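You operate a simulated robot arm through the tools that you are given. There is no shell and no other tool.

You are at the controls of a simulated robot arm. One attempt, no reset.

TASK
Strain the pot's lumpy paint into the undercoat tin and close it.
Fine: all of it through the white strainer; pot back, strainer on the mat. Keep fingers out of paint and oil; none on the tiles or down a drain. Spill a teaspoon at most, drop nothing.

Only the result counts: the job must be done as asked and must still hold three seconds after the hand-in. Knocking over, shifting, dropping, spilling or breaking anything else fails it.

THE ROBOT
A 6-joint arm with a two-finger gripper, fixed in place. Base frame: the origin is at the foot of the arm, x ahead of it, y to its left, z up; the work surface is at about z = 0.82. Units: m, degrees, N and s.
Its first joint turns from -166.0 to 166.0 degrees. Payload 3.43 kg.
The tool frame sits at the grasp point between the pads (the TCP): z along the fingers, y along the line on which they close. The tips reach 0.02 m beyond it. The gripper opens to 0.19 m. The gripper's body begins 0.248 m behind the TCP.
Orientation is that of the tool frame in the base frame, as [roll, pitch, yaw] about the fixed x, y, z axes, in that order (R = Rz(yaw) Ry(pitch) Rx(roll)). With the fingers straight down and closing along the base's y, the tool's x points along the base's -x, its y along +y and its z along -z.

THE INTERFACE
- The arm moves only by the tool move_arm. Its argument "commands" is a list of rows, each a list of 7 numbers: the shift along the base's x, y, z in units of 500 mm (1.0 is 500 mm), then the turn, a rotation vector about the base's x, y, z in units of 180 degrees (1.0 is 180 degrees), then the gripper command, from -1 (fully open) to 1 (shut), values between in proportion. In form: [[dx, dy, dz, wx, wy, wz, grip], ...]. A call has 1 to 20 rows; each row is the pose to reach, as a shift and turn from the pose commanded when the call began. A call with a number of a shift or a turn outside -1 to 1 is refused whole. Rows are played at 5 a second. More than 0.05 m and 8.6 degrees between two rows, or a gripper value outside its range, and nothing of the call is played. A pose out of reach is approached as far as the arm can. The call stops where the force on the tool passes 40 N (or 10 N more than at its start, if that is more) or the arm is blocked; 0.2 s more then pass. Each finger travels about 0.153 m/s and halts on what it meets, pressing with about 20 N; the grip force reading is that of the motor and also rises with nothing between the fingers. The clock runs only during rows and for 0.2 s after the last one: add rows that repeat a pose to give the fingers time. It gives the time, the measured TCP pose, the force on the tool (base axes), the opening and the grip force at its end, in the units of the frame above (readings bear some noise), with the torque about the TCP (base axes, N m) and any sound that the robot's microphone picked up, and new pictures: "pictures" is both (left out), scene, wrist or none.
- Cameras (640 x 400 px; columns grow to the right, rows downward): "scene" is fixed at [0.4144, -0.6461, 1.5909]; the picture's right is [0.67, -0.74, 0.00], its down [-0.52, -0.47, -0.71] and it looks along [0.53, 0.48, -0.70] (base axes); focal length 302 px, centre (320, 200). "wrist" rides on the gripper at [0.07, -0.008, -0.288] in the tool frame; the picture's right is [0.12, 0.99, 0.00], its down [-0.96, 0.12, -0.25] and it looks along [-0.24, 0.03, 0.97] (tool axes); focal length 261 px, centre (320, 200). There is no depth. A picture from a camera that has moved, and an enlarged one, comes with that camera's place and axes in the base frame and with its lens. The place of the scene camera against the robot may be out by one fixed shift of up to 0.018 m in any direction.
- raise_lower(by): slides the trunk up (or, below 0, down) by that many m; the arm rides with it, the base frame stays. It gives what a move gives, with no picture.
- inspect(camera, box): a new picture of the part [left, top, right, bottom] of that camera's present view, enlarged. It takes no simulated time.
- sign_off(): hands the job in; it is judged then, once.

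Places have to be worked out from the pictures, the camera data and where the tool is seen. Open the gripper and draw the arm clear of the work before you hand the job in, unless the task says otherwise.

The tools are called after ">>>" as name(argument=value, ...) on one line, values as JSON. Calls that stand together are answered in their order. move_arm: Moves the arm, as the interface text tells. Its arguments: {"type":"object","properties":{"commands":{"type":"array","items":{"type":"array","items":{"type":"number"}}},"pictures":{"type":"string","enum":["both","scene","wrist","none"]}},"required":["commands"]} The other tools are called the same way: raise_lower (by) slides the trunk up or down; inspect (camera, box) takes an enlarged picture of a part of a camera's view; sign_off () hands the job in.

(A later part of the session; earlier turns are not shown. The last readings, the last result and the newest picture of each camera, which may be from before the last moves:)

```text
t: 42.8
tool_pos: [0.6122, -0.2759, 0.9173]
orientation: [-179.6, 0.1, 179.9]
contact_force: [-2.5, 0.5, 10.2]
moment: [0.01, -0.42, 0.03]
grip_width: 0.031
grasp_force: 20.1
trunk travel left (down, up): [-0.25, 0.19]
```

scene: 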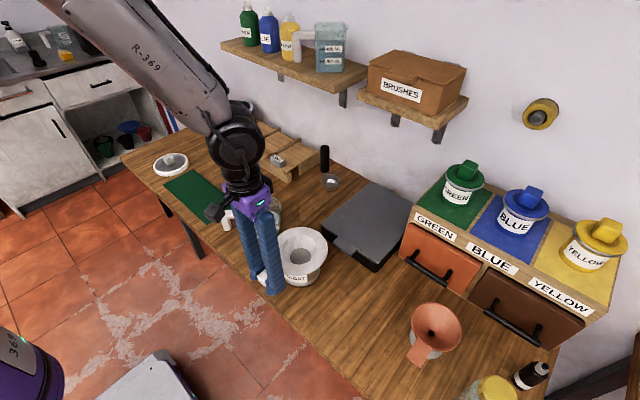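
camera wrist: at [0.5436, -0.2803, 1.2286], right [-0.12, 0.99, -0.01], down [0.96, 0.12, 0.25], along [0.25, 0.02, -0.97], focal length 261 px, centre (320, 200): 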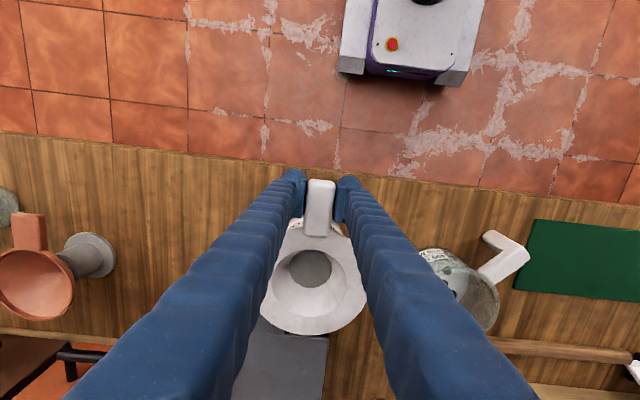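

Now firmly in contact. I ease up half a millimetre and open the fingers a little to release.

>>> move_arm(commands=[[0, 0, 0.001, 0, 0, 0, 1], [0, 0, 0.001, 0, 0, 0, 0.55], [0, 0, 0.001, 0, 0, 0, 0.45], [0, 0, 0.001, 0, 0, 0, 0.3], [0, 0, 0.001, 0, 0, 0, 0.16], [0, 0, 0.001, 0, 0, 0, 0.16]])

>>> inspect(camera="scene", box=[230, 210, 350, 300])

>>> inspect(camera="wrist", box=[240, 160, 400, 360])

```text
t: 44.2
tool_pos: [0.6137, -0.2743, 0.9172]
orientation: [-179.6, 0.2, 179.9]
contact_force: [0.5, 1.3, -0.1]
moment: [-0.01, -0.03, 0.03]
grip_width: 0.0798
grasp_force: 0.1
trunk travel left (down, up): [-0.25, 0.19]
camera wrist: at [0.5432, -0.2803, 1.205], right [-0.12, 0.99, -0.01], down [0.96, 0.12, 0.25], along [0.25, 0.02, -0.97], focal length 261 px, centre (320, 200)
```

scene: 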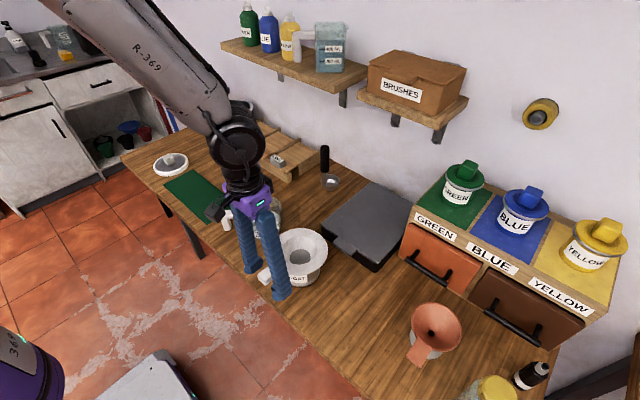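
wrist: 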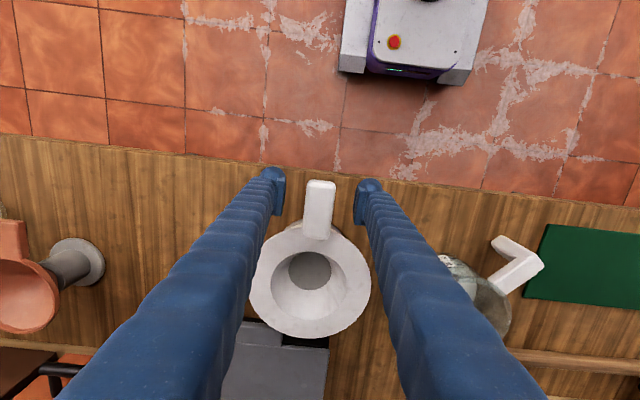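

```text
4.44 times, centred on (290, 255) of scene
camera zoom: at [0.4144, -0.6461, 1.5909], right [0.67, -0.74, 0.0], down [-0.52, -0.47, -0.71], along [0.53, 0.48, -0.7], focal length 1340 px, centre (453, -44)
```

zoom: 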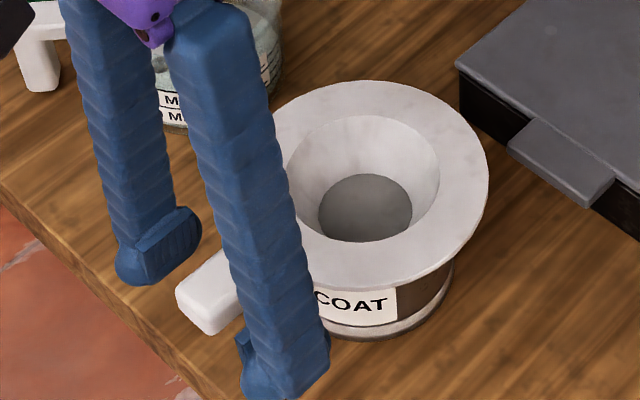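

```text
2.00 times, centred on (320, 260) of wrist
camera zoom: at [0.5432, -0.2803, 1.205], right [-0.12, 0.99, -0.01], down [0.96, 0.12, 0.25], along [0.25, 0.02, -0.97], focal length 521 px, centre (320, 80)
```

zoom: 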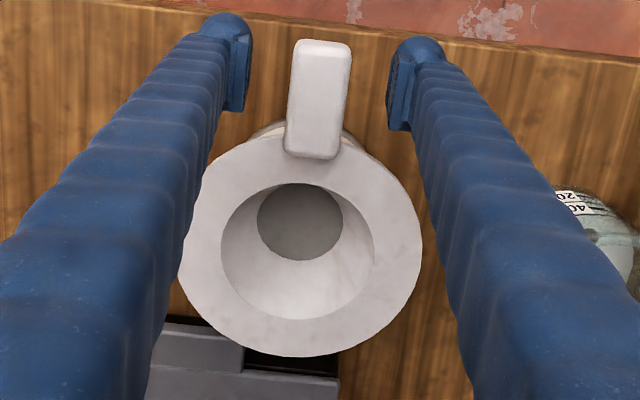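

The strainer is seated level on the tin, centred near (0.721, -0.274). I rise straight up, then move over the pot and open wide.

>>> move_arm(commands=[[0, 0, 0.08, 0, 0, 0, 0.16], [0, 0, 0.17, 0, 0, 0, 0.16], [0, 0, 0.26, 0, 0, 0, 0], [0, 0, 0.35, 0, 0, 0, -0.5], [0.03, 0.04, 0.4, 0, 0, 0, -1], [0.08, 0.11, 0.4, 0, 0, 0, -1], [0.13, 0.18, 0.4, 0, 0, 0, -1], [0.18, 0.25, 0.4, 0, 0, 0, -1], [0.23, 0.32, 0.4, 0, 0, 0, -1], [0.27, 0.38, 0.4, 0, 0, 0, -1], [0.2926, 0.4146, 0.4, 0, 0, 0, -1], [0.2926, 0.4146, 0.4, 0, 0, 0, -1]])

>>> inspect(camera="wrist", box=[230, 110, 400, 240])

```text
t: 46.8
tool_pos: [0.7593, -0.0664, 1.1181]
orientation: [-179.6, 0.1, 179.9]
contact_force: [-0.1, -0.8, 0.2]
moment: [-0.03, -0.01, -0.05]
grip_width: 0.1899
grasp_force: 0.2
trunk travel left (down, up): [-0.25, 0.19]
camera wrist: at [0.6898, -0.0723, 1.4056], right [-0.12, 0.99, -0.01], down [0.96, 0.12, 0.25], along [0.25, 0.02, -0.97], focal length 261 px, centre (320, 200)
```

scene: 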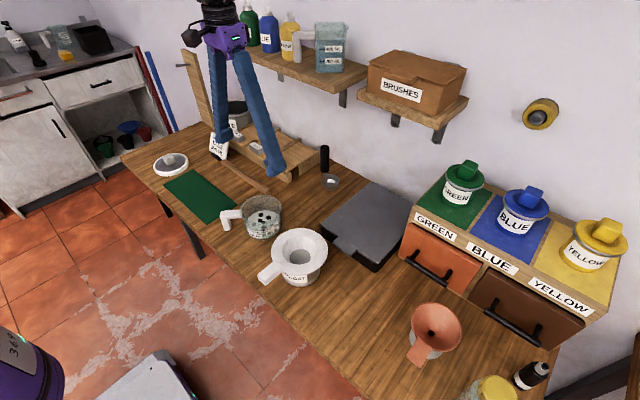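
wrist: 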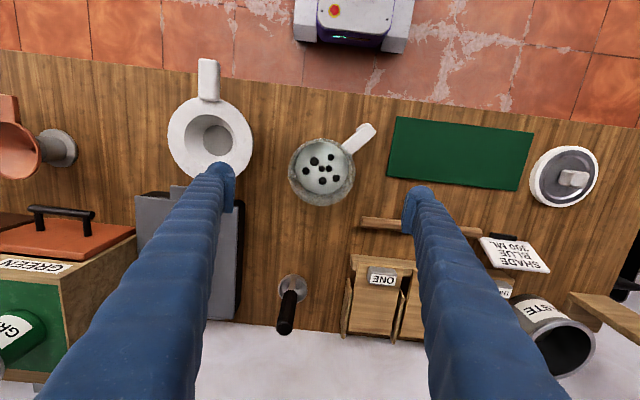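

```text
3.08 times, centred on (315, 175) of wrist
camera zoom: at [0.6898, -0.0723, 1.4056], right [-0.12, 0.99, -0.01], down [0.96, 0.12, 0.25], along [0.25, 0.02, -0.97], focal length 802 px, centre (335, 277)
```

zoom: 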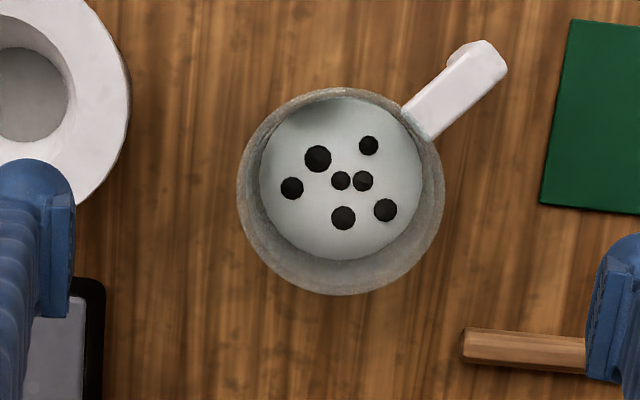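

The pot's rim circle is centred at about (0.761, -0.0625), diameter 0.132, with the rim at z about 0.888. I lean the hand 20° back toward the robot so more pouring tilt is available, set the opening to 0.17 m, and go down to just above the rim.

>>> move_arm(commands=[[0.0034, 0.0078, 0, 0, -0.028, 0, -0.9], [0.0034, 0.0078, 0, 0, -0.056, 0, -0.79], [0.0034, 0.0078, 0, 0, -0.084, 0, -0.79], [0.0034, 0.0078, 0, 0, -0.1111, 0, -0.79], [0.0034, 0.0078, -0.08, 0, -0.1111, 0, -0.79], [0.0034, 0.0078, -0.16, 0, -0.1111, 0, -0.79], [0.0034, 0.0078, -0.23, 0, -0.1111, 0, -0.79], [0.0034, 0.0078, -0.3, 0, -0.1111, 0, -0.79], [0.0034, 0.0078, -0.35, 0, -0.1111, 0, -0.79], [0.0034, 0.0078, -0.35, 0, -0.1111, 0, -0.79]])

>>> inspect(camera="wrist", box=[210, 110, 430, 260])

>>> inspect(camera="scene", box=[180, 150, 320, 260])

```text
t: 49.0
tool_pos: [0.7628, -0.0644, 0.9425]
orientation: [-179.6, 20.0, 179.9]
contact_force: [0.7, -0.1, -1.0]
moment: [0.0, -0.02, 0.0]
grip_width: 0.17
grasp_force: 0.0
trunk travel left (down, up): [-0.25, 0.19]
camera wrist: at [0.5984, -0.0694, 1.1878], right [-0.11, 0.99, -0.05], down [0.82, 0.12, 0.56], along [0.56, 0.02, -0.83], focal length 261 px, centre (320, 200)
```

scene: 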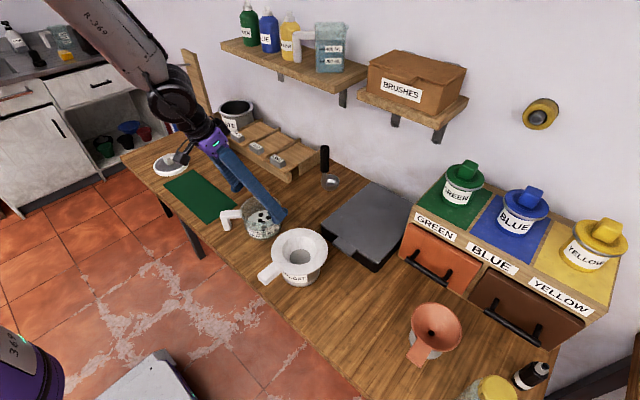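
wrist: 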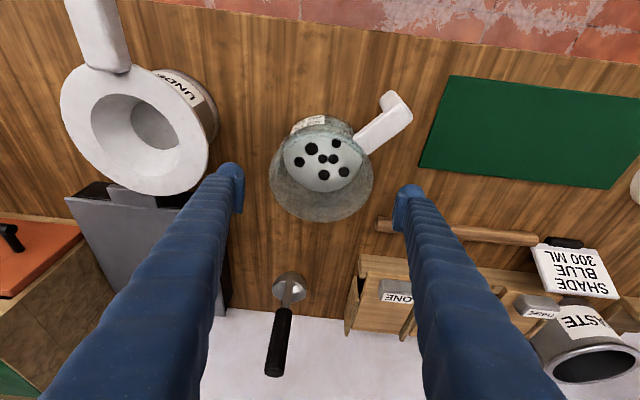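

```text
2.67 times, centred on (320, 185) of wrist
camera zoom: at [0.5984, -0.0694, 1.1878], right [-0.11, 0.99, -0.05], down [0.82, 0.12, 0.56], along [0.56, 0.02, -0.83], focal length 695 px, centre (320, 240)
```

zoom: 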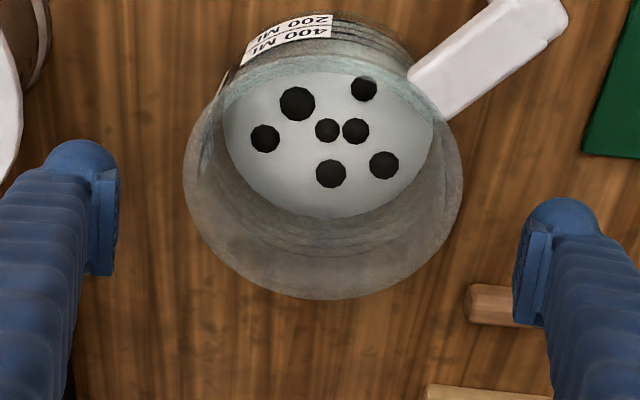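

```text
3.64 times, centred on (250, 205) of scene
camera zoom: at [0.4144, -0.6461, 1.5909], right [0.67, -0.74, 0.0], down [-0.52, -0.47, -0.71], along [0.53, 0.48, -0.7], focal length 1097 px, centre (574, 182)
```

zoom: 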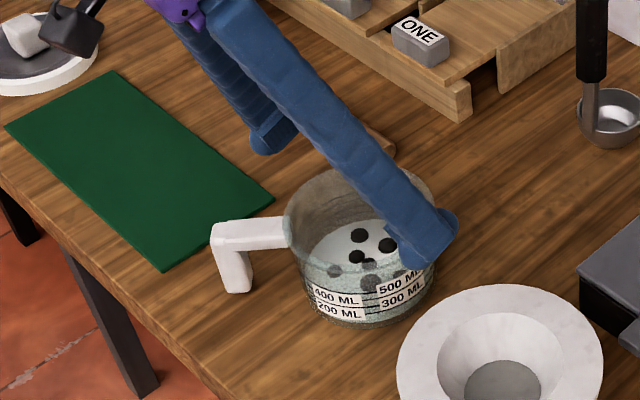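

The pot is centred between the fingers and the handle is clear of both. I lower to TCP z about 0.857 and look before closing.

>>> move_arm(commands=[[-0.003, 0.004, -0.05, 0, 0, 0, -0.79], [-0.003, 0.004, -0.1, 0, 0, 0, -0.79], [-0.003, 0.004, -0.14, 0, 0, 0, -0.79], [-0.003, 0.004, -0.171, 0, 0, 0, -0.79], [-0.003, 0.004, -0.171, 0, 0, 0, -0.79]])

>>> inspect(camera="scene", box=[180, 150, 320, 260])

>>> inspect(camera="wrist", box=[210, 110, 430, 260])

```text
t: 50.2
tool_pos: [0.7496, -0.0443, 0.8529]
orientation: [-177.0, 18.7, -164.9]
contact_force: [0.7, -0.4, 0.0]
moment: [0.16, 0.1, 0.1]
grip_width: 0.17
grasp_force: 0.1
out of reach, approached as far as the arm can: row 2, 3
trunk travel left (down, up): [-0.25, 0.19]
camera wrist: at [0.5968, -0.0793, 1.1018], right [-0.35, 0.93, -0.09], down [0.77, 0.34, 0.54], along [0.53, 0.12, -0.84], focal length 261 px, centre (320, 200)
```

scene: 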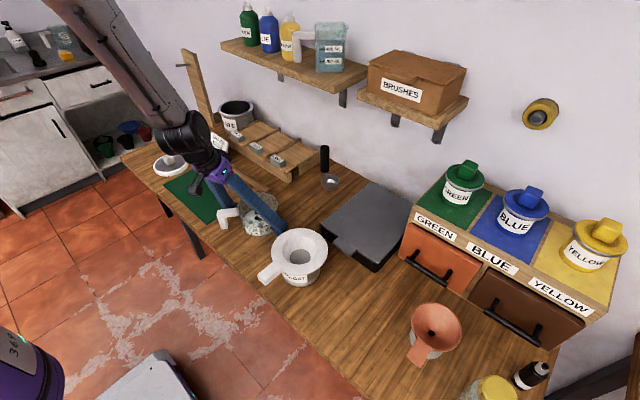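
wrist: 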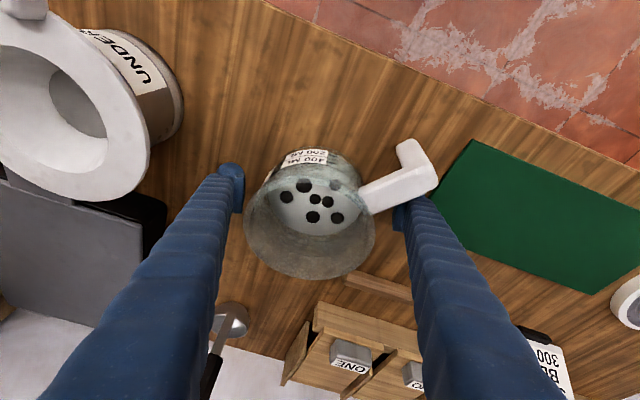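

```text
3.64 times, centred on (250, 205) of scene
camera zoom: at [0.4144, -0.6461, 1.5909], right [0.67, -0.74, 0.0], down [-0.52, -0.47, -0.71], along [0.53, 0.48, -0.7], focal length 1097 px, centre (574, 182)
```

zoom: 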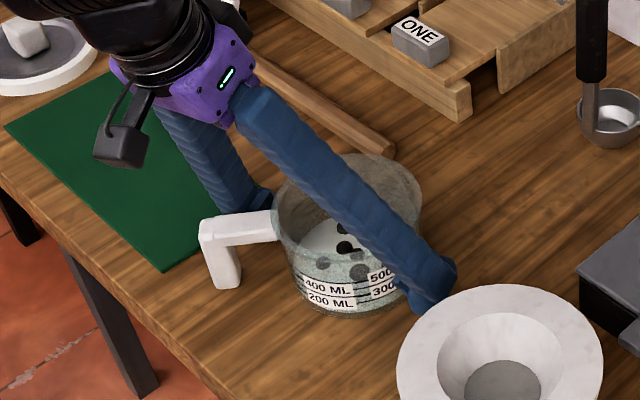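

```text
2.67 times, centred on (320, 185) of wrist
camera zoom: at [0.5968, -0.0793, 1.1018], right [-0.35, 0.93, -0.09], down [0.77, 0.34, 0.54], along [0.53, 0.12, -0.84], focal length 695 px, centre (320, 240)
```

zoom: 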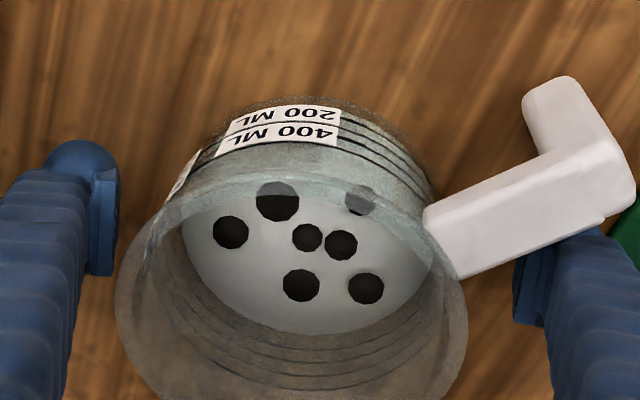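

The arm hit a reach limit with the 20° lean and ended skewed: yaw +15°, off position. The +y finger is beside the pot's handle, and the pot seems nudged about 1 cm. I back out upward gently and will change the approach.

>>> move_arm(commands=[[0, 0, 0.02, 0, 0, 0, -0.79], [0, 0, 0.05, 0, 0, 0, -0.79], [0, 0, 0.08, 0, 0, 0, -0.79]])

>>> inspect(camera="scene", box=[180, 150, 320, 260])

```text
t: 51.0
tool_pos: [0.7588, -0.0631, 0.8954]
orientation: [-179.6, 20.2, 179.7]
contact_force: [0.1, -0.1, 0.1]
moment: [-0.01, -0.02, -0.01]
grip_width: 0.1704
grasp_force: 0.0
trunk travel left (down, up): [-0.25, 0.19]
camera wrist: at [0.5946, -0.067, 1.1422], right [-0.1, 0.99, -0.05], down [0.82, 0.11, 0.56], along [0.56, 0.02, -0.83], focal length 261 px, centre (320, 200)
```

scene: 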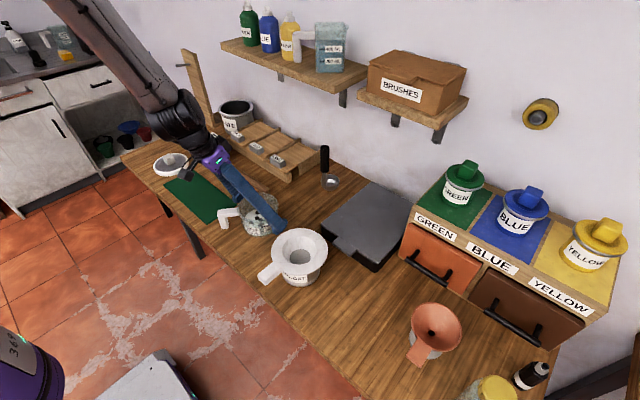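
wrist: 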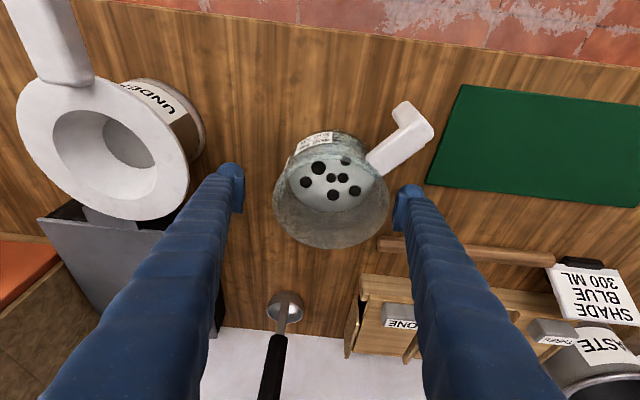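

```text
3.64 times, centred on (250, 205) of scene
camera zoom: at [0.4144, -0.6461, 1.5909], right [0.67, -0.74, 0.0], down [-0.52, -0.47, -0.71], along [0.53, 0.48, -0.7], focal length 1097 px, centre (574, 182)
```

zoom: 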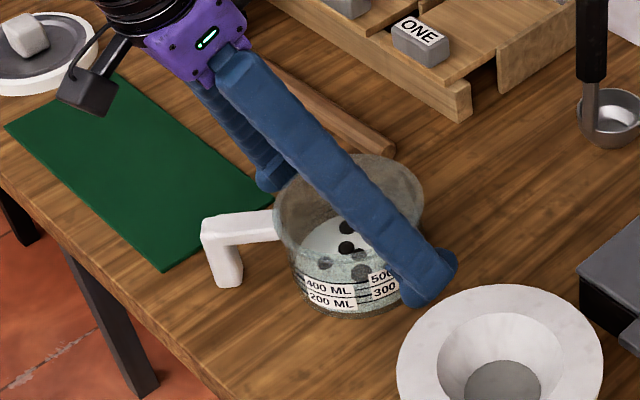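

The hand has recovered its commanded pose. The pot now sits about 1.4 cm further in +y, and I'll return it to the original spot later. I rise clear, take the lean off, and test whether a lower trunk gives more pouring tilt so I can grasp straight down.

>>> move_arm(commands=[[0, 0, 0.06, 0, 0, 0, -0.79], [0, 0, 0.14, 0, 0, 0, -0.79], [0, 0, 0.22, 0, 0, 0, -0.79], [0, 0, 0.3, 0, 0, 0, -0.79], [0, 0, 0.38, 0, 0.03, 0, -0.79], [0, 0, 0.46, 0, 0.06, 0, -0.79], [0, 0, 0.54, 0, 0.09, 0, -0.79], [0, 0, 0.62, 0, 0.1111, 0, -0.79], [0, 0, 0.66, 0, 0.1111, 0, -0.79]])

>>> inspect(camera="wrist", box=[230, 110, 400, 240])

>>> raise_lower(by=-0.1)

```text
t: 53.0
tool_pos: [0.7573, -0.0622, 1.2257]
orientation: [-179.6, 0.1, 179.9]
contact_force: [-0.9, -0.5, 0.2]
moment: [-0.03, -0.04, 0.0]
grip_width: 0.1699
grasp_force: 0.1
out of reach, approached as far as the arm can: row 1
trunk travel left (down, up): [-0.25, 0.19]
camera wrist: at [0.6875, -0.068, 1.5141], right [-0.12, 0.99, -0.01], down [0.96, 0.12, 0.25], along [0.25, 0.02, -0.97], focal length 261 px, centre (320, 200)
```

scene: 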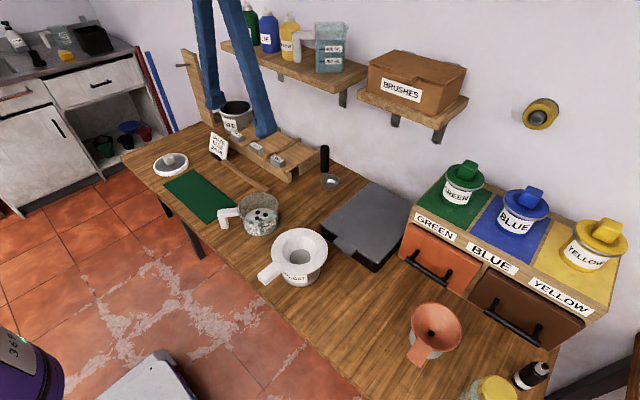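
wrist: 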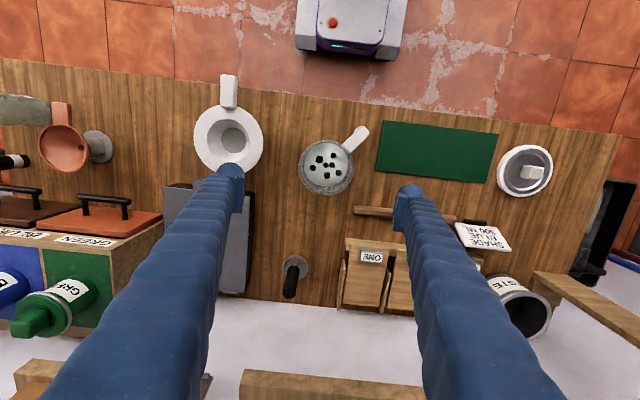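

```text
3.08 times, centred on (315, 175) of wrist
camera zoom: at [0.6875, -0.068, 1.5141], right [-0.12, 0.99, -0.01], down [0.96, 0.12, 0.25], along [0.25, 0.02, -0.97], focal length 802 px, centre (335, 277)
```

zoom: 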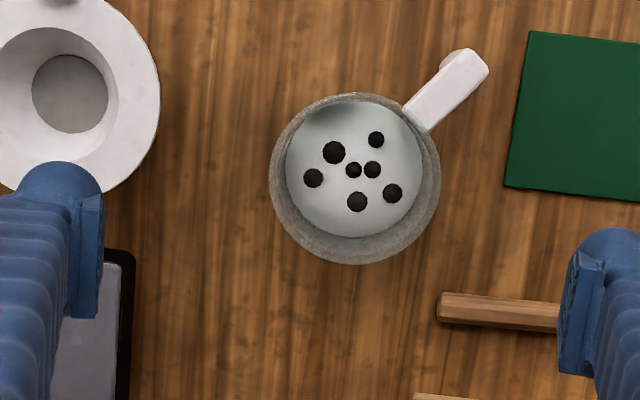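

```text
t: 54.3
tool_pos: [0.7585, -0.0628, 1.1258]
orientation: [-179.6, 0.1, 179.9]
contact_force: [0.5, 0.5, 0.5]
moment: [0.0, -0.04, -0.01]
grip_width: 0.1701
grasp_force: 0.0
trunk travel left (down, up): [-0.15, 0.29]
```

The pot now sits at about (0.763, -0.046). With the trunk 0.1 m lower I rehearse the yaw and sideways tilt again in free air, aiming for 130°.

>>> move_arm(commands=[[0, -0.02, 0.02, 0, 0, 0.045, -0.79], [0, -0.05, 0.04, 0, 0, 0.09, -0.79], [0, -0.08, 0.05, 0, 0, 0.135, -0.79], [-0.01, -0.11, 0.05, 0, 0, 0.18, -0.79], [-0.02, -0.14, 0.05, 0, 0, 0.225, -0.79], [-0.03, -0.17, 0.05, 0, 0, 0.27, -0.79], [-0.04, -0.2, 0.05, 0, 0, 0.315, -0.79], [-0.05, -0.23, 0.05, 0, 0, 0.36, -0.79], [-0.06, -0.26, 0.05, 0, 0, 0.405, -0.79], [-0.07, -0.28, 0.05, 0, 0, 0.45, -0.79], [-0.07, -0.3, 0.05, 0, 0, 0.49, -0.79], [-0.07, -0.32, 0.05, 0, 0, 0.5, -0.79]], pictures="none")

>>> move_arm(commands=[[0, 0, 0, -0.042, 0, 0, -0.79], [0, 0, 0, -0.083, 0, 0, -0.79], [0, 0, 0, -0.125, 0, 0, -0.79], [0, -0.01, -0.01, -0.167, 0, 0, -0.79], [0, -0.02, -0.02, -0.208, 0, 0, -0.79], [0, -0.03, -0.03, -0.25, 0, 0, -0.79], [0, -0.04, -0.04, -0.292, 0, 0, -0.79], [0, -0.05, -0.05, -0.333, 0, 0, -0.79], [0, -0.06, -0.06, -0.375, 0, 0, -0.79], [0, -0.07, -0.08, -0.417, 0, 0, -0.79], [0, -0.08, -0.1, -0.458, 0, 0, -0.79], [0, -0.09, -0.12, -0.5, 0, 0, -0.79], [0, -0.1, -0.14, -0.542, 0, 0, -0.79], [0, -0.11, -0.16, -0.583, 0, 0, -0.79], [0, -0.12, -0.17, -0.625, 0, 0, -0.79], [0, -0.13, -0.17, -0.667, 0, 0, -0.79], [0, -0.14, -0.17, -0.7, 0, 0, -0.79], [0, -0.15, -0.17, -0.73, 0, 0, -0.79]])

```text
t: 56.9
tool_pos: [0.723, -0.2217, 1.1504]
orientation: [-179.6, 0.1, -89.9]
contact_force: [0.1, 0.1, -0.2]
moment: [-0.01, 0.0, 0.01]
grip_width: 0.1701
grasp_force: 0.1
trunk travel left (down, up): [-0.15, 0.29]
```

```text
t: 60.2
tool_pos: [0.7245, -0.2835, 1.0703]
orientation: [0.0, -66.7, 90.7]
contact_force: [-1.9, -1.0, 4.4]
moment: [0.84, 0.36, 0.5]
grip_width: 0.17
grasp_force: 0.0
out of reach, approached as far as the arm can: row 16
trunk travel left (down, up): [-0.15, 0.29]
stopped in row 16: the force on the tool passed its limit at 79 N (the readings are from after the stop); the commanded pose is now the measured one
camera wrist: at [0.7305, 0.0103, 1.0211], right [-0.99, 0.04, 0.11], down [-0.11, -0.15, -0.98], along [-0.02, -0.99, 0.16], focal length 261 px, centre (320, 200)
```

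scene: 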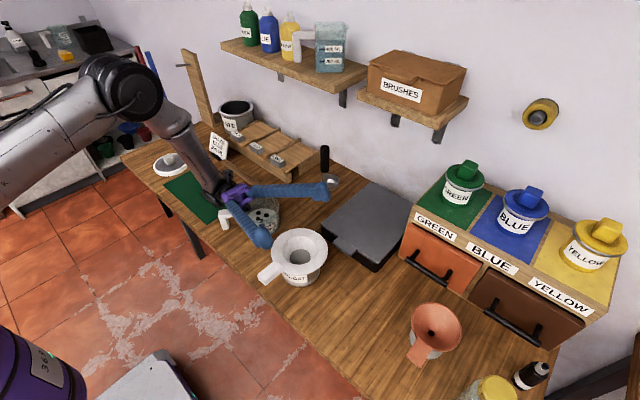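
wrist: 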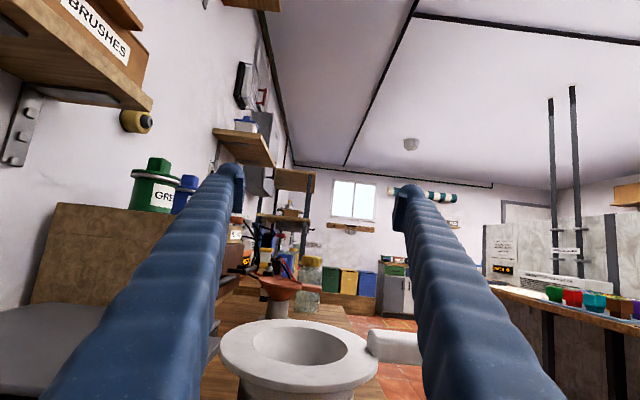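

It stopped at about 113° with a force spike, and the wrist may have touched the pot's handle below it. I check the pot.

>>> inspect(camera="scene", box=[180, 150, 320, 260])

```text
3.64 times, centred on (250, 205) of scene
camera zoom: at [0.4144, -0.6461, 1.5909], right [0.67, -0.74, 0.0], down [-0.52, -0.47, -0.71], along [0.53, 0.48, -0.7], focal length 1097 px, centre (574, 182)
```

zoom: 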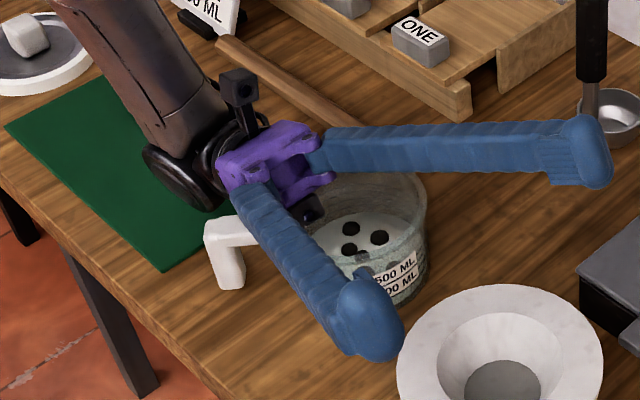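

The pot is upright and essentially where it was. I retreat by rising and rotating back, mirroring the path.

>>> move_arm(commands=[[0, 0, 0.04, 0.02, 0, 0, -0.79], [0, 0.01, 0.08, 0.06, 0, 0, -0.79], [0, 0.02, 0.12, 0.1, 0, 0, -0.79], [0, 0.03, 0.15, 0.145, 0, 0, -0.79], [0, 0.04, 0.16, 0.19, 0, 0, -0.79], [0, 0.05, 0.16, 0.235, 0, 0, -0.79], [0, 0.06, 0.16, 0.28, 0, 0, -0.79], [0, 0.07, 0.16, 0.325, 0, 0, -0.79], [0, 0.08, 0.16, 0.37, 0, 0, -0.79], [0, 0.09, 0.16, 0.415, 0, 0, -0.79], [0, 0.1, 0.16, 0.46, 0, 0, -0.79], [0, 0.11, 0.16, 0.505, 0, 0, -0.79], [0, 0.12, 0.16, 0.55, 0, 0, -0.79], [0, 0.12, 0.16, 0.59, 0, 0, -0.79], [0, 0.12, 0.16, 0.629, 0, 0, -0.79]])

>>> inspect(camera="scene", box=[180, 150, 320, 260])

```text
t: 63.4
tool_pos: [0.7246, -0.2236, 1.1498]
orientation: [-179.4, 0.2, -90.3]
contact_force: [-0.3, 0.0, -0.2]
moment: [-0.05, -0.01, 0.01]
grip_width: 0.1701
grasp_force: 0.0
trunk travel left (down, up): [-0.15, 0.29]
camera wrist: at [0.7306, -0.2933, 1.4375], right [-0.99, -0.11, -0.01], down [-0.11, 0.96, 0.25], along [-0.02, 0.25, -0.97], focal length 261 px, centre (320, 200)
```

scene: 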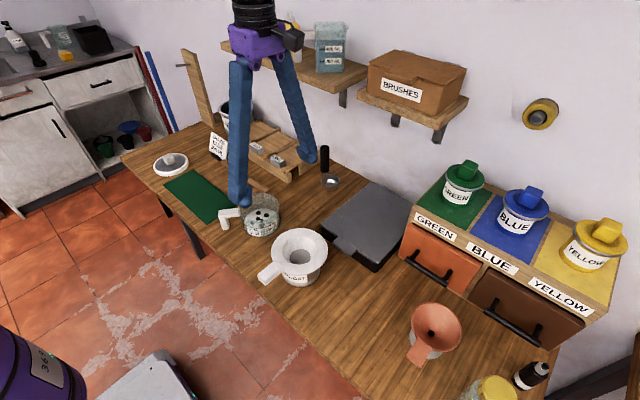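
wrist: 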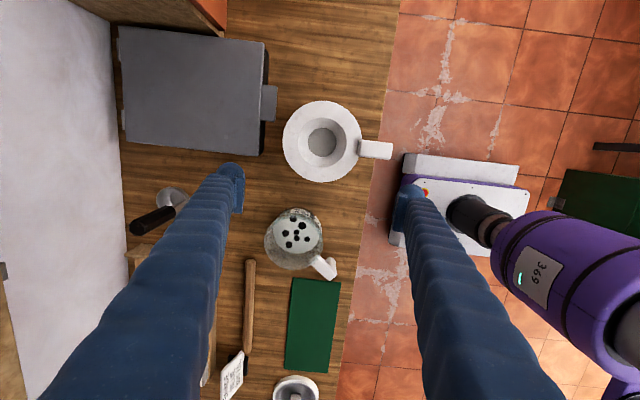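

```text
3.64 times, centred on (250, 205) of scene
camera zoom: at [0.4144, -0.6461, 1.5909], right [0.67, -0.74, 0.0], down [-0.52, -0.47, -0.71], along [0.53, 0.48, -0.7], focal length 1097 px, centre (574, 182)
```

zoom: 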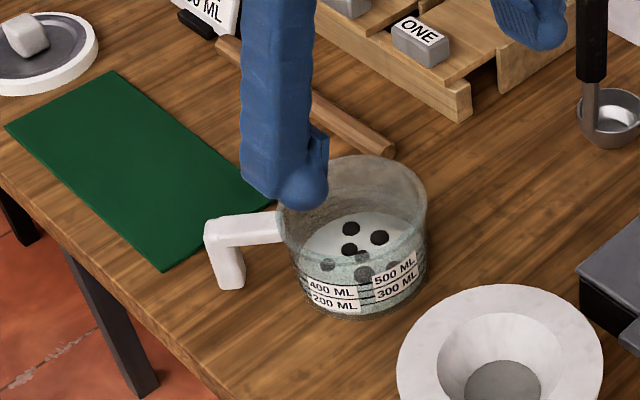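

The pot stands fine. The tilt stops at a wrist limit near 113°, so the 20° lean is worth having, and with the trunk lower the lean grasp should be in reach. I turn back to nominal yaw above the pot.

>>> move_arm(commands=[[0, 0.02, 0.02, 0, 0, -0.045, -0.79], [0.01, 0.05, 0.02, 0, 0, -0.09, -0.79], [0.02, 0.08, 0.02, 0, 0, -0.135, -0.79], [0.03, 0.11, 0.02, 0, 0, -0.18, -0.79], [0.04, 0.14, 0.02, 0, 0, -0.225, -0.79], [0.05, 0.17, 0.02, 0, 0, -0.27, -0.79], [0.06, 0.2, 0.02, 0, 0, -0.315, -0.79], [0.07, 0.24, 0.02, 0, 0, -0.36, -0.79], [0.077, 0.28, 0.02, 0, 0, -0.405, -0.79], [0.077, 0.32, 0.02, 0, 0, -0.45, -0.79], [0.077, 0.35, 0.02, 0, 0, -0.48, -0.79], [0.077, 0.355, 0.02, 0, 0, -0.498, -0.79], [0.077, 0.355, 0.02, 0, 0, -0.498, -0.79]])

>>> inspect(camera="wrist", box=[230, 110, 400, 240])

```text
t: 66.2
tool_pos: [0.7612, -0.0462, 1.1593]
orientation: [-179.5, -0.1, 180.0]
contact_force: [-1.0, -0.5, -0.6]
moment: [0.01, 0.03, -0.01]
grip_width: 0.17
grasp_force: 0.1
trunk travel left (down, up): [-0.15, 0.29]
camera wrist: at [0.6922, -0.0505, 1.4473], right [-0.12, 0.99, -0.01], down [0.96, 0.12, 0.25], along [0.24, 0.02, -0.97], focal length 261 px, centre (320, 200)
```

scene: 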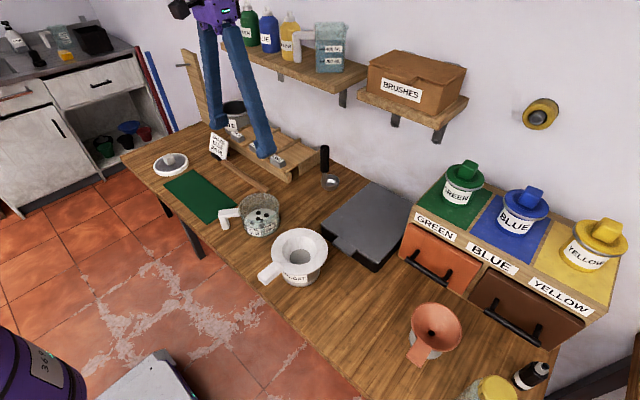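
wrist: 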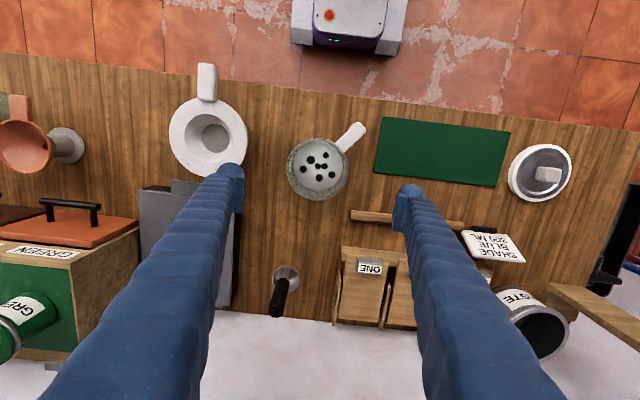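

```text
3.08 times, centred on (315, 175) of wrist
camera zoom: at [0.6922, -0.0505, 1.4473], right [-0.12, 0.99, -0.01], down [0.96, 0.12, 0.25], along [0.24, 0.02, -0.97], focal length 802 px, centre (335, 277)
```

zoom: 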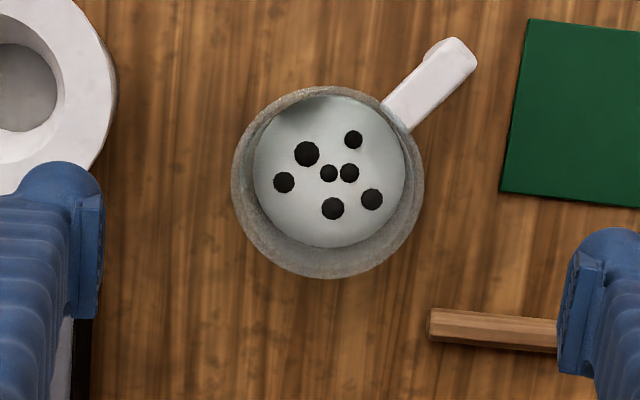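

The pot is at about (0.7637, -0.051), so it is some (0.003, 0.012) m from its original spot (0.761, -0.063). I lean 20° again and descend to above the rim.

>>> move_arm(commands=[[0.005, -0.0096, 0, 0.0028, -0.028, 0, -0.79], [0.005, -0.0096, 0, 0.0028, -0.056, 0, -0.79], [0.005, -0.0096, 0, 0.0028, -0.084, 0, -0.79], [0.005, -0.0096, -0.05, 0.0028, -0.1111, 0, -0.79], [0.005, -0.0096, -0.13, 0.0028, -0.1111, 0, -0.79], [0.005, -0.0096, -0.21, 0.0028, -0.1111, 0, -0.79], [0.005, -0.0096, -0.29, 0.0028, -0.1111, 0, -0.79], [0.005, -0.0096, -0.36, 0.0028, -0.1111, 0, -0.79], [0.005, -0.0096, -0.43, 0.0028, -0.1111, 0, -0.79], [0.005, -0.0096, -0.43, 0.0028, -0.1111, 0, -0.79]])

>>> inspect(camera="wrist", box=[210, 110, 430, 260])

```text
t: 68.4
tool_pos: [0.7638, -0.0522, 0.9439]
orientation: [-180.0, 20.0, 180.0]
contact_force: [0.5, 0.0, 0.1]
moment: [0.01, 0.03, 0.04]
grip_width: 0.1697
grasp_force: 0.0
trunk travel left (down, up): [-0.15, 0.29]
camera wrist: at [0.5998, -0.0592, 1.191], right [-0.11, 0.99, -0.04], down [0.82, 0.12, 0.56], along [0.56, 0.03, -0.83], focal length 261 px, centre (320, 200)
```

scene: 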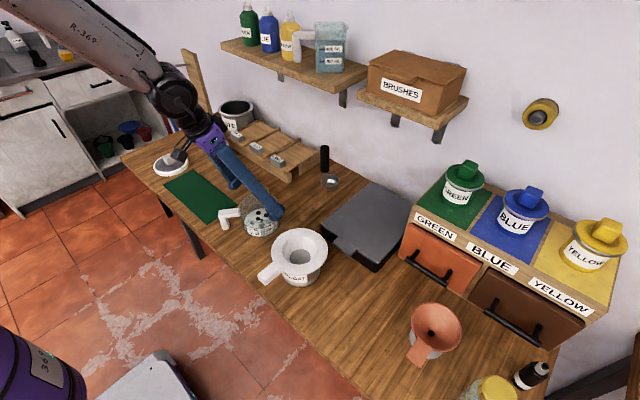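
wrist: 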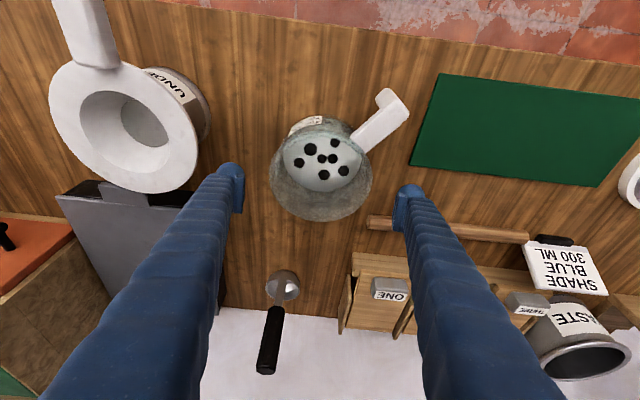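

```text
2.67 times, centred on (320, 185) of wrist
camera zoom: at [0.5998, -0.0592, 1.191], right [-0.11, 0.99, -0.04], down [0.82, 0.12, 0.56], along [0.56, 0.03, -0.83], focal length 695 px, centre (320, 240)
```

zoom: 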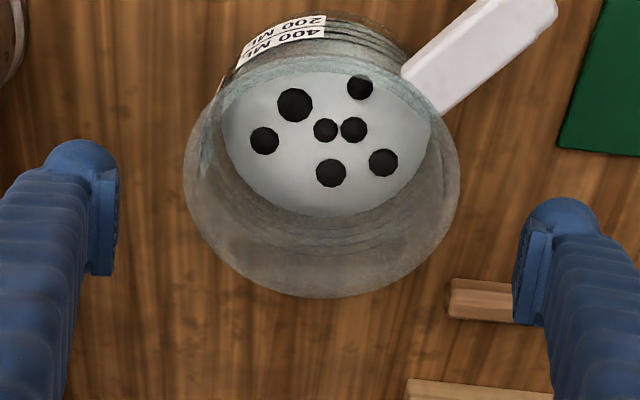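

Centred as before. I descend in two stages and check the pose after the first.

>>> move_arm(commands=[[0, 0, -0.03, 0, 0, 0, -0.79], [0, 0, -0.06, 0, 0, 0, -0.79], [0, 0, -0.09, 0, 0, 0, -0.79], [0, 0, -0.09, 0, 0, 0, -0.79]], pictures="none")

```text
t: 69.4
tool_pos: [0.7644, -0.0514, 0.8992]
orientation: [180.0, 19.8, 180.0]
contact_force: [0.4, -0.5, 0.1]
moment: [0.0, 0.05, 0.03]
grip_width: 0.17
grasp_force: 0.1
trunk travel left (down, up): [-0.15, 0.29]
```

No reach warning this time and the pose is accurate, so I complete the descent to z about 0.857.

>>> move_arm(commands=[[0, 0, -0.02, 0, 0, 0, -0.79], [0, 0, -0.04, 0, 0, 0, -0.79], [0, 0, -0.06, 0, 0, 0, -0.79], [0, 0, -0.085, 0, 0, 0, -0.79], [0, 0, -0.085, 0, 0, 0, -0.79]])

>>> inspect(camera="wrist", box=[210, 110, 430, 260])

>>> inspect(camera="scene", box=[180, 150, 320, 260])

```text
t: 70.6
tool_pos: [0.7653, -0.0511, 0.8577]
orientation: [-180.0, 20.0, 179.9]
contact_force: [0.8, -1.1, 1.0]
moment: [-0.01, 0.05, 0.03]
grip_width: 0.17
grasp_force: 0.1
trunk travel left (down, up): [-0.15, 0.29]
camera wrist: at [0.6023, -0.0578, 1.1039], right [-0.11, 0.99, -0.04], down [0.82, 0.12, 0.56], along [0.56, 0.03, -0.83], focal length 261 px, centre (320, 200)
```

scene: 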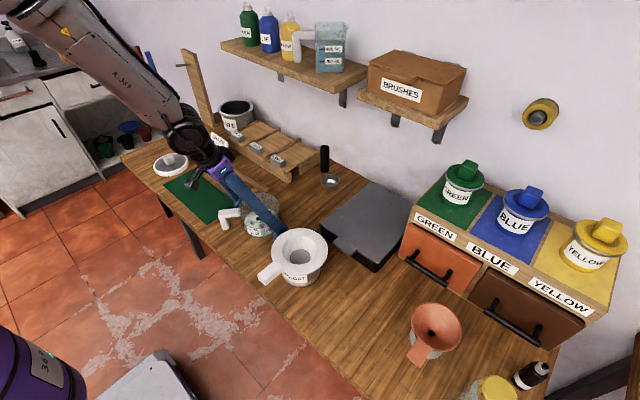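
wrist: 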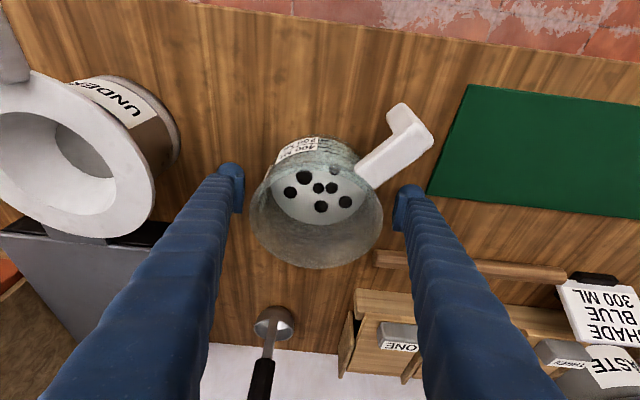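

```text
2.67 times, centred on (320, 185) of wrist
camera zoom: at [0.6023, -0.0578, 1.1039], right [-0.11, 0.99, -0.04], down [0.82, 0.12, 0.56], along [0.56, 0.03, -0.83], focal length 695 px, centre (320, 240)
```

zoom: 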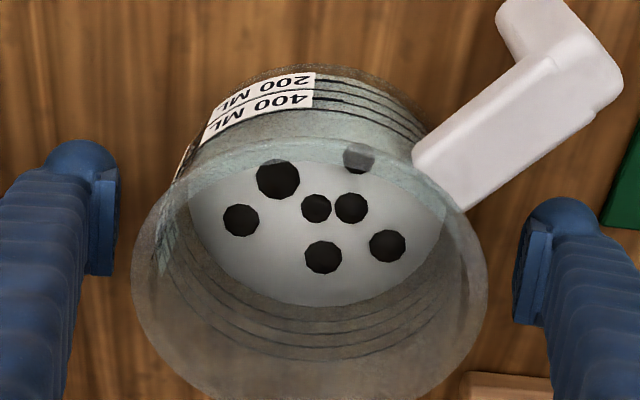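

```text
3.64 times, centred on (250, 205) of scene
camera zoom: at [0.4144, -0.6461, 1.5909], right [0.67, -0.74, 0.0], down [-0.52, -0.47, -0.71], along [0.53, 0.48, -0.7], focal length 1097 px, centre (574, 182)
```

zoom: 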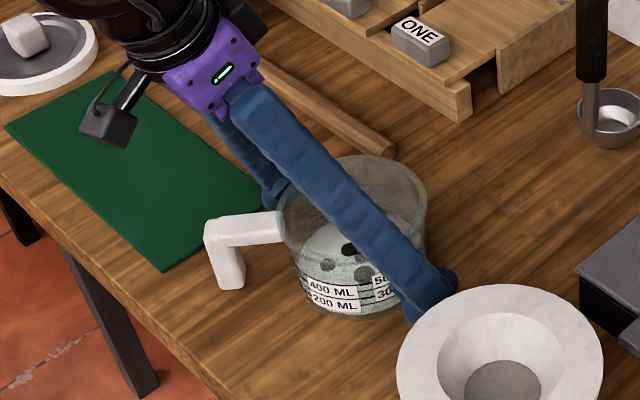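

Both fingers flank the pot cleanly with the handle clear. I close gently on the pot's sides.

>>> move_arm(commands=[[0, 0, 0, 0, 0, 0, -0.65], [0, 0, 0, 0, 0, 0, -0.5], [0, 0, 0, 0, 0, 0, -0.4], [0, 0, 0, 0, 0, 0, -0.3], [0, 0, 0, 0, 0, 0, 0], [0, 0, 0, 0, 0, 0, 0.5], [0, 0, 0, 0, 0, 0, 1], [0, 0, 0, 0, 0, 0, 1]])

>>> inspect(camera="wrist", box=[210, 110, 430, 260])

>>> inspect(camera="scene", box=[180, 150, 320, 260])

```text
t: 72.4
tool_pos: [0.7654, -0.0509, 0.8567]
orientation: [179.9, 19.9, 179.9]
contact_force: [1.7, 1.7, 1.5]
moment: [0.14, 0.06, -0.15]
grip_width: 0.1396
grasp_force: 20.3
trunk travel left (down, up): [-0.15, 0.29]
camera wrist: at [0.6022, -0.0577, 1.1039], right [-0.11, 0.99, -0.04], down [0.82, 0.12, 0.56], along [0.56, 0.03, -0.83], focal length 261 px, centre (320, 200)
```

scene: 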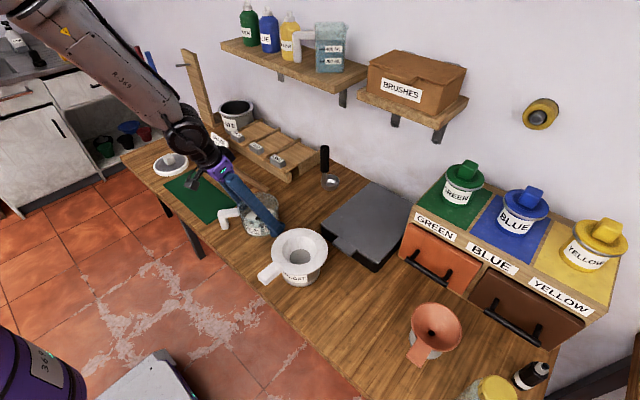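
wrist: 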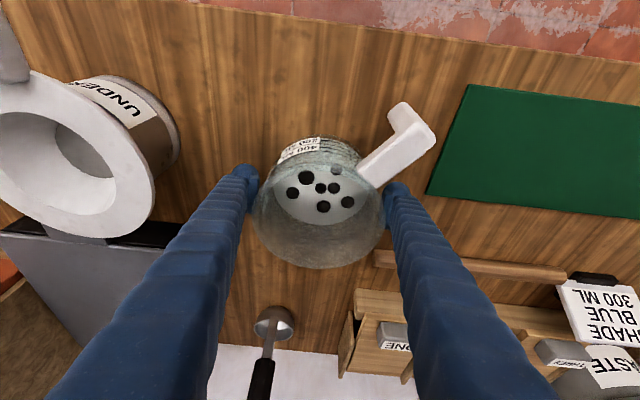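

```text
2.67 times, centred on (320, 185) of wrist
camera zoom: at [0.6022, -0.0577, 1.1039], right [-0.11, 0.99, -0.04], down [0.82, 0.12, 0.56], along [0.56, 0.03, -0.83], focal length 695 px, centre (320, 240)
```

zoom: 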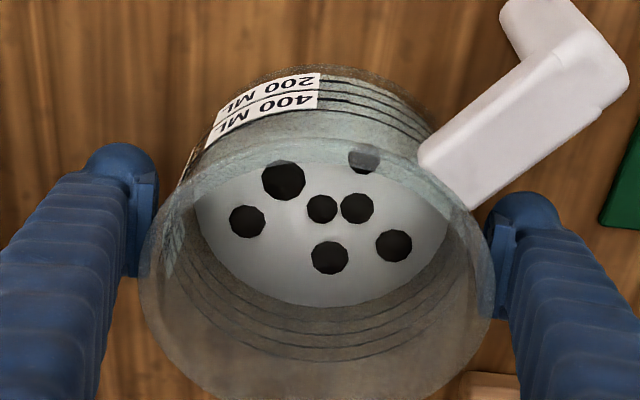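

```text
3.64 times, centred on (250, 205) of scene
camera zoom: at [0.4144, -0.6461, 1.5909], right [0.67, -0.74, 0.0], down [-0.52, -0.47, -0.71], along [0.53, 0.48, -0.7], focal length 1097 px, centre (574, 182)
```

zoom: 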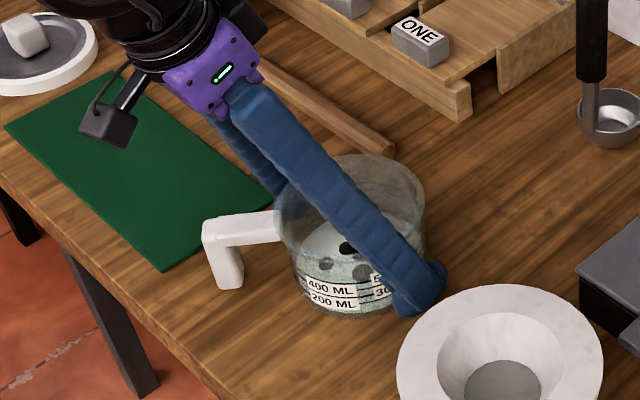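

It is gripping at 0.14 m with 20 N. I lift slowly a couple of centimetres and check that the pot rises level and stays firm.

>>> move_arm(commands=[[0, 0, 0.006, 0, 0, 0, 1], [0, 0, 0.015, 0, 0, 0, 1], [0, 0, 0.028, 0, 0, 0, 1], [0, 0, 0.04, 0, 0, 0, 1], [0, 0, 0.04, 0, 0, 0, 1]])

>>> inspect(camera="wrist", box=[210, 110, 430, 260])

>>> inspect(camera="scene", box=[180, 150, 320, 260])

```text
t: 73.6
tool_pos: [0.7649, -0.0501, 0.878]
orientation: [-180.0, 19.9, 180.0]
contact_force: [0.0, 1.0, -4.2]
moment: [-0.04, -0.07, 0.01]
grip_width: 0.1394
grasp_force: 20.2
trunk travel left (down, up): [-0.15, 0.29]
camera wrist: at [0.6019, -0.0578, 1.1239], right [-0.11, 0.99, -0.04], down [0.82, 0.12, 0.56], along [0.56, 0.03, -0.83], focal length 261 px, centre (320, 200)
```

scene: 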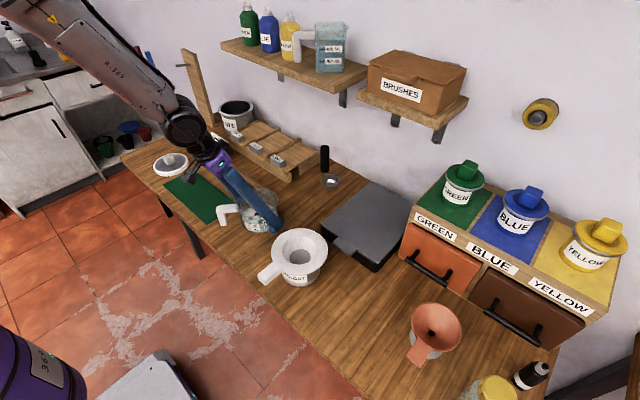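
wrist: 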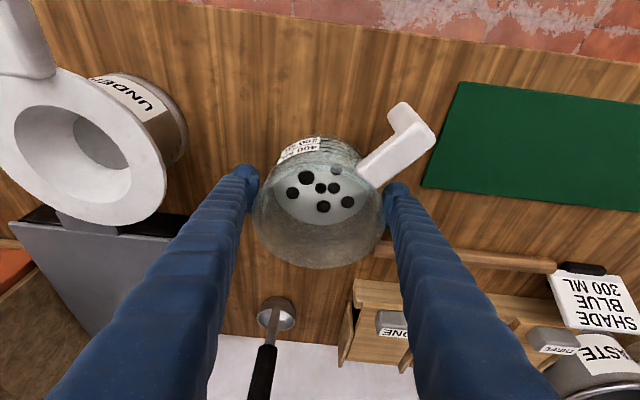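

```text
2.67 times, centred on (320, 185) of wrist
camera zoom: at [0.6019, -0.0578, 1.1239], right [-0.11, 0.99, -0.04], down [0.82, 0.12, 0.56], along [0.56, 0.03, -0.83], focal length 695 px, centre (320, 240)
```

zoom: 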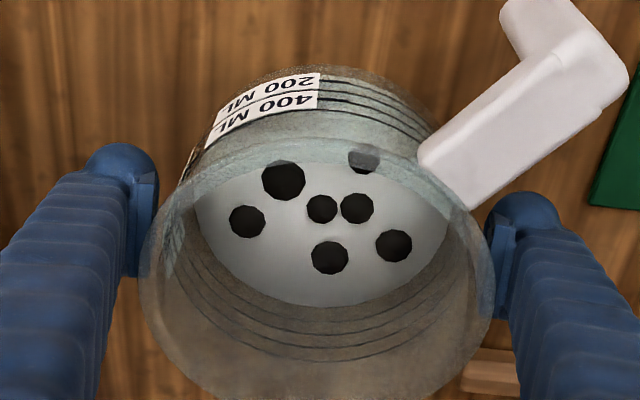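

```text
3.64 times, centred on (250, 205) of scene
camera zoom: at [0.4144, -0.6461, 1.5909], right [0.67, -0.74, 0.0], down [-0.52, -0.47, -0.71], along [0.53, 0.48, -0.7], focal length 1097 px, centre (574, 182)
```

zoom: 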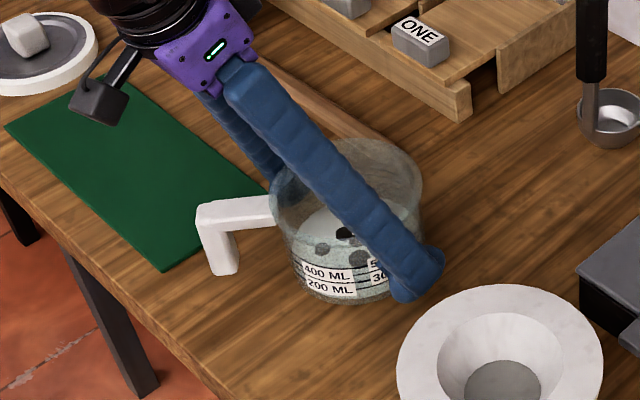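

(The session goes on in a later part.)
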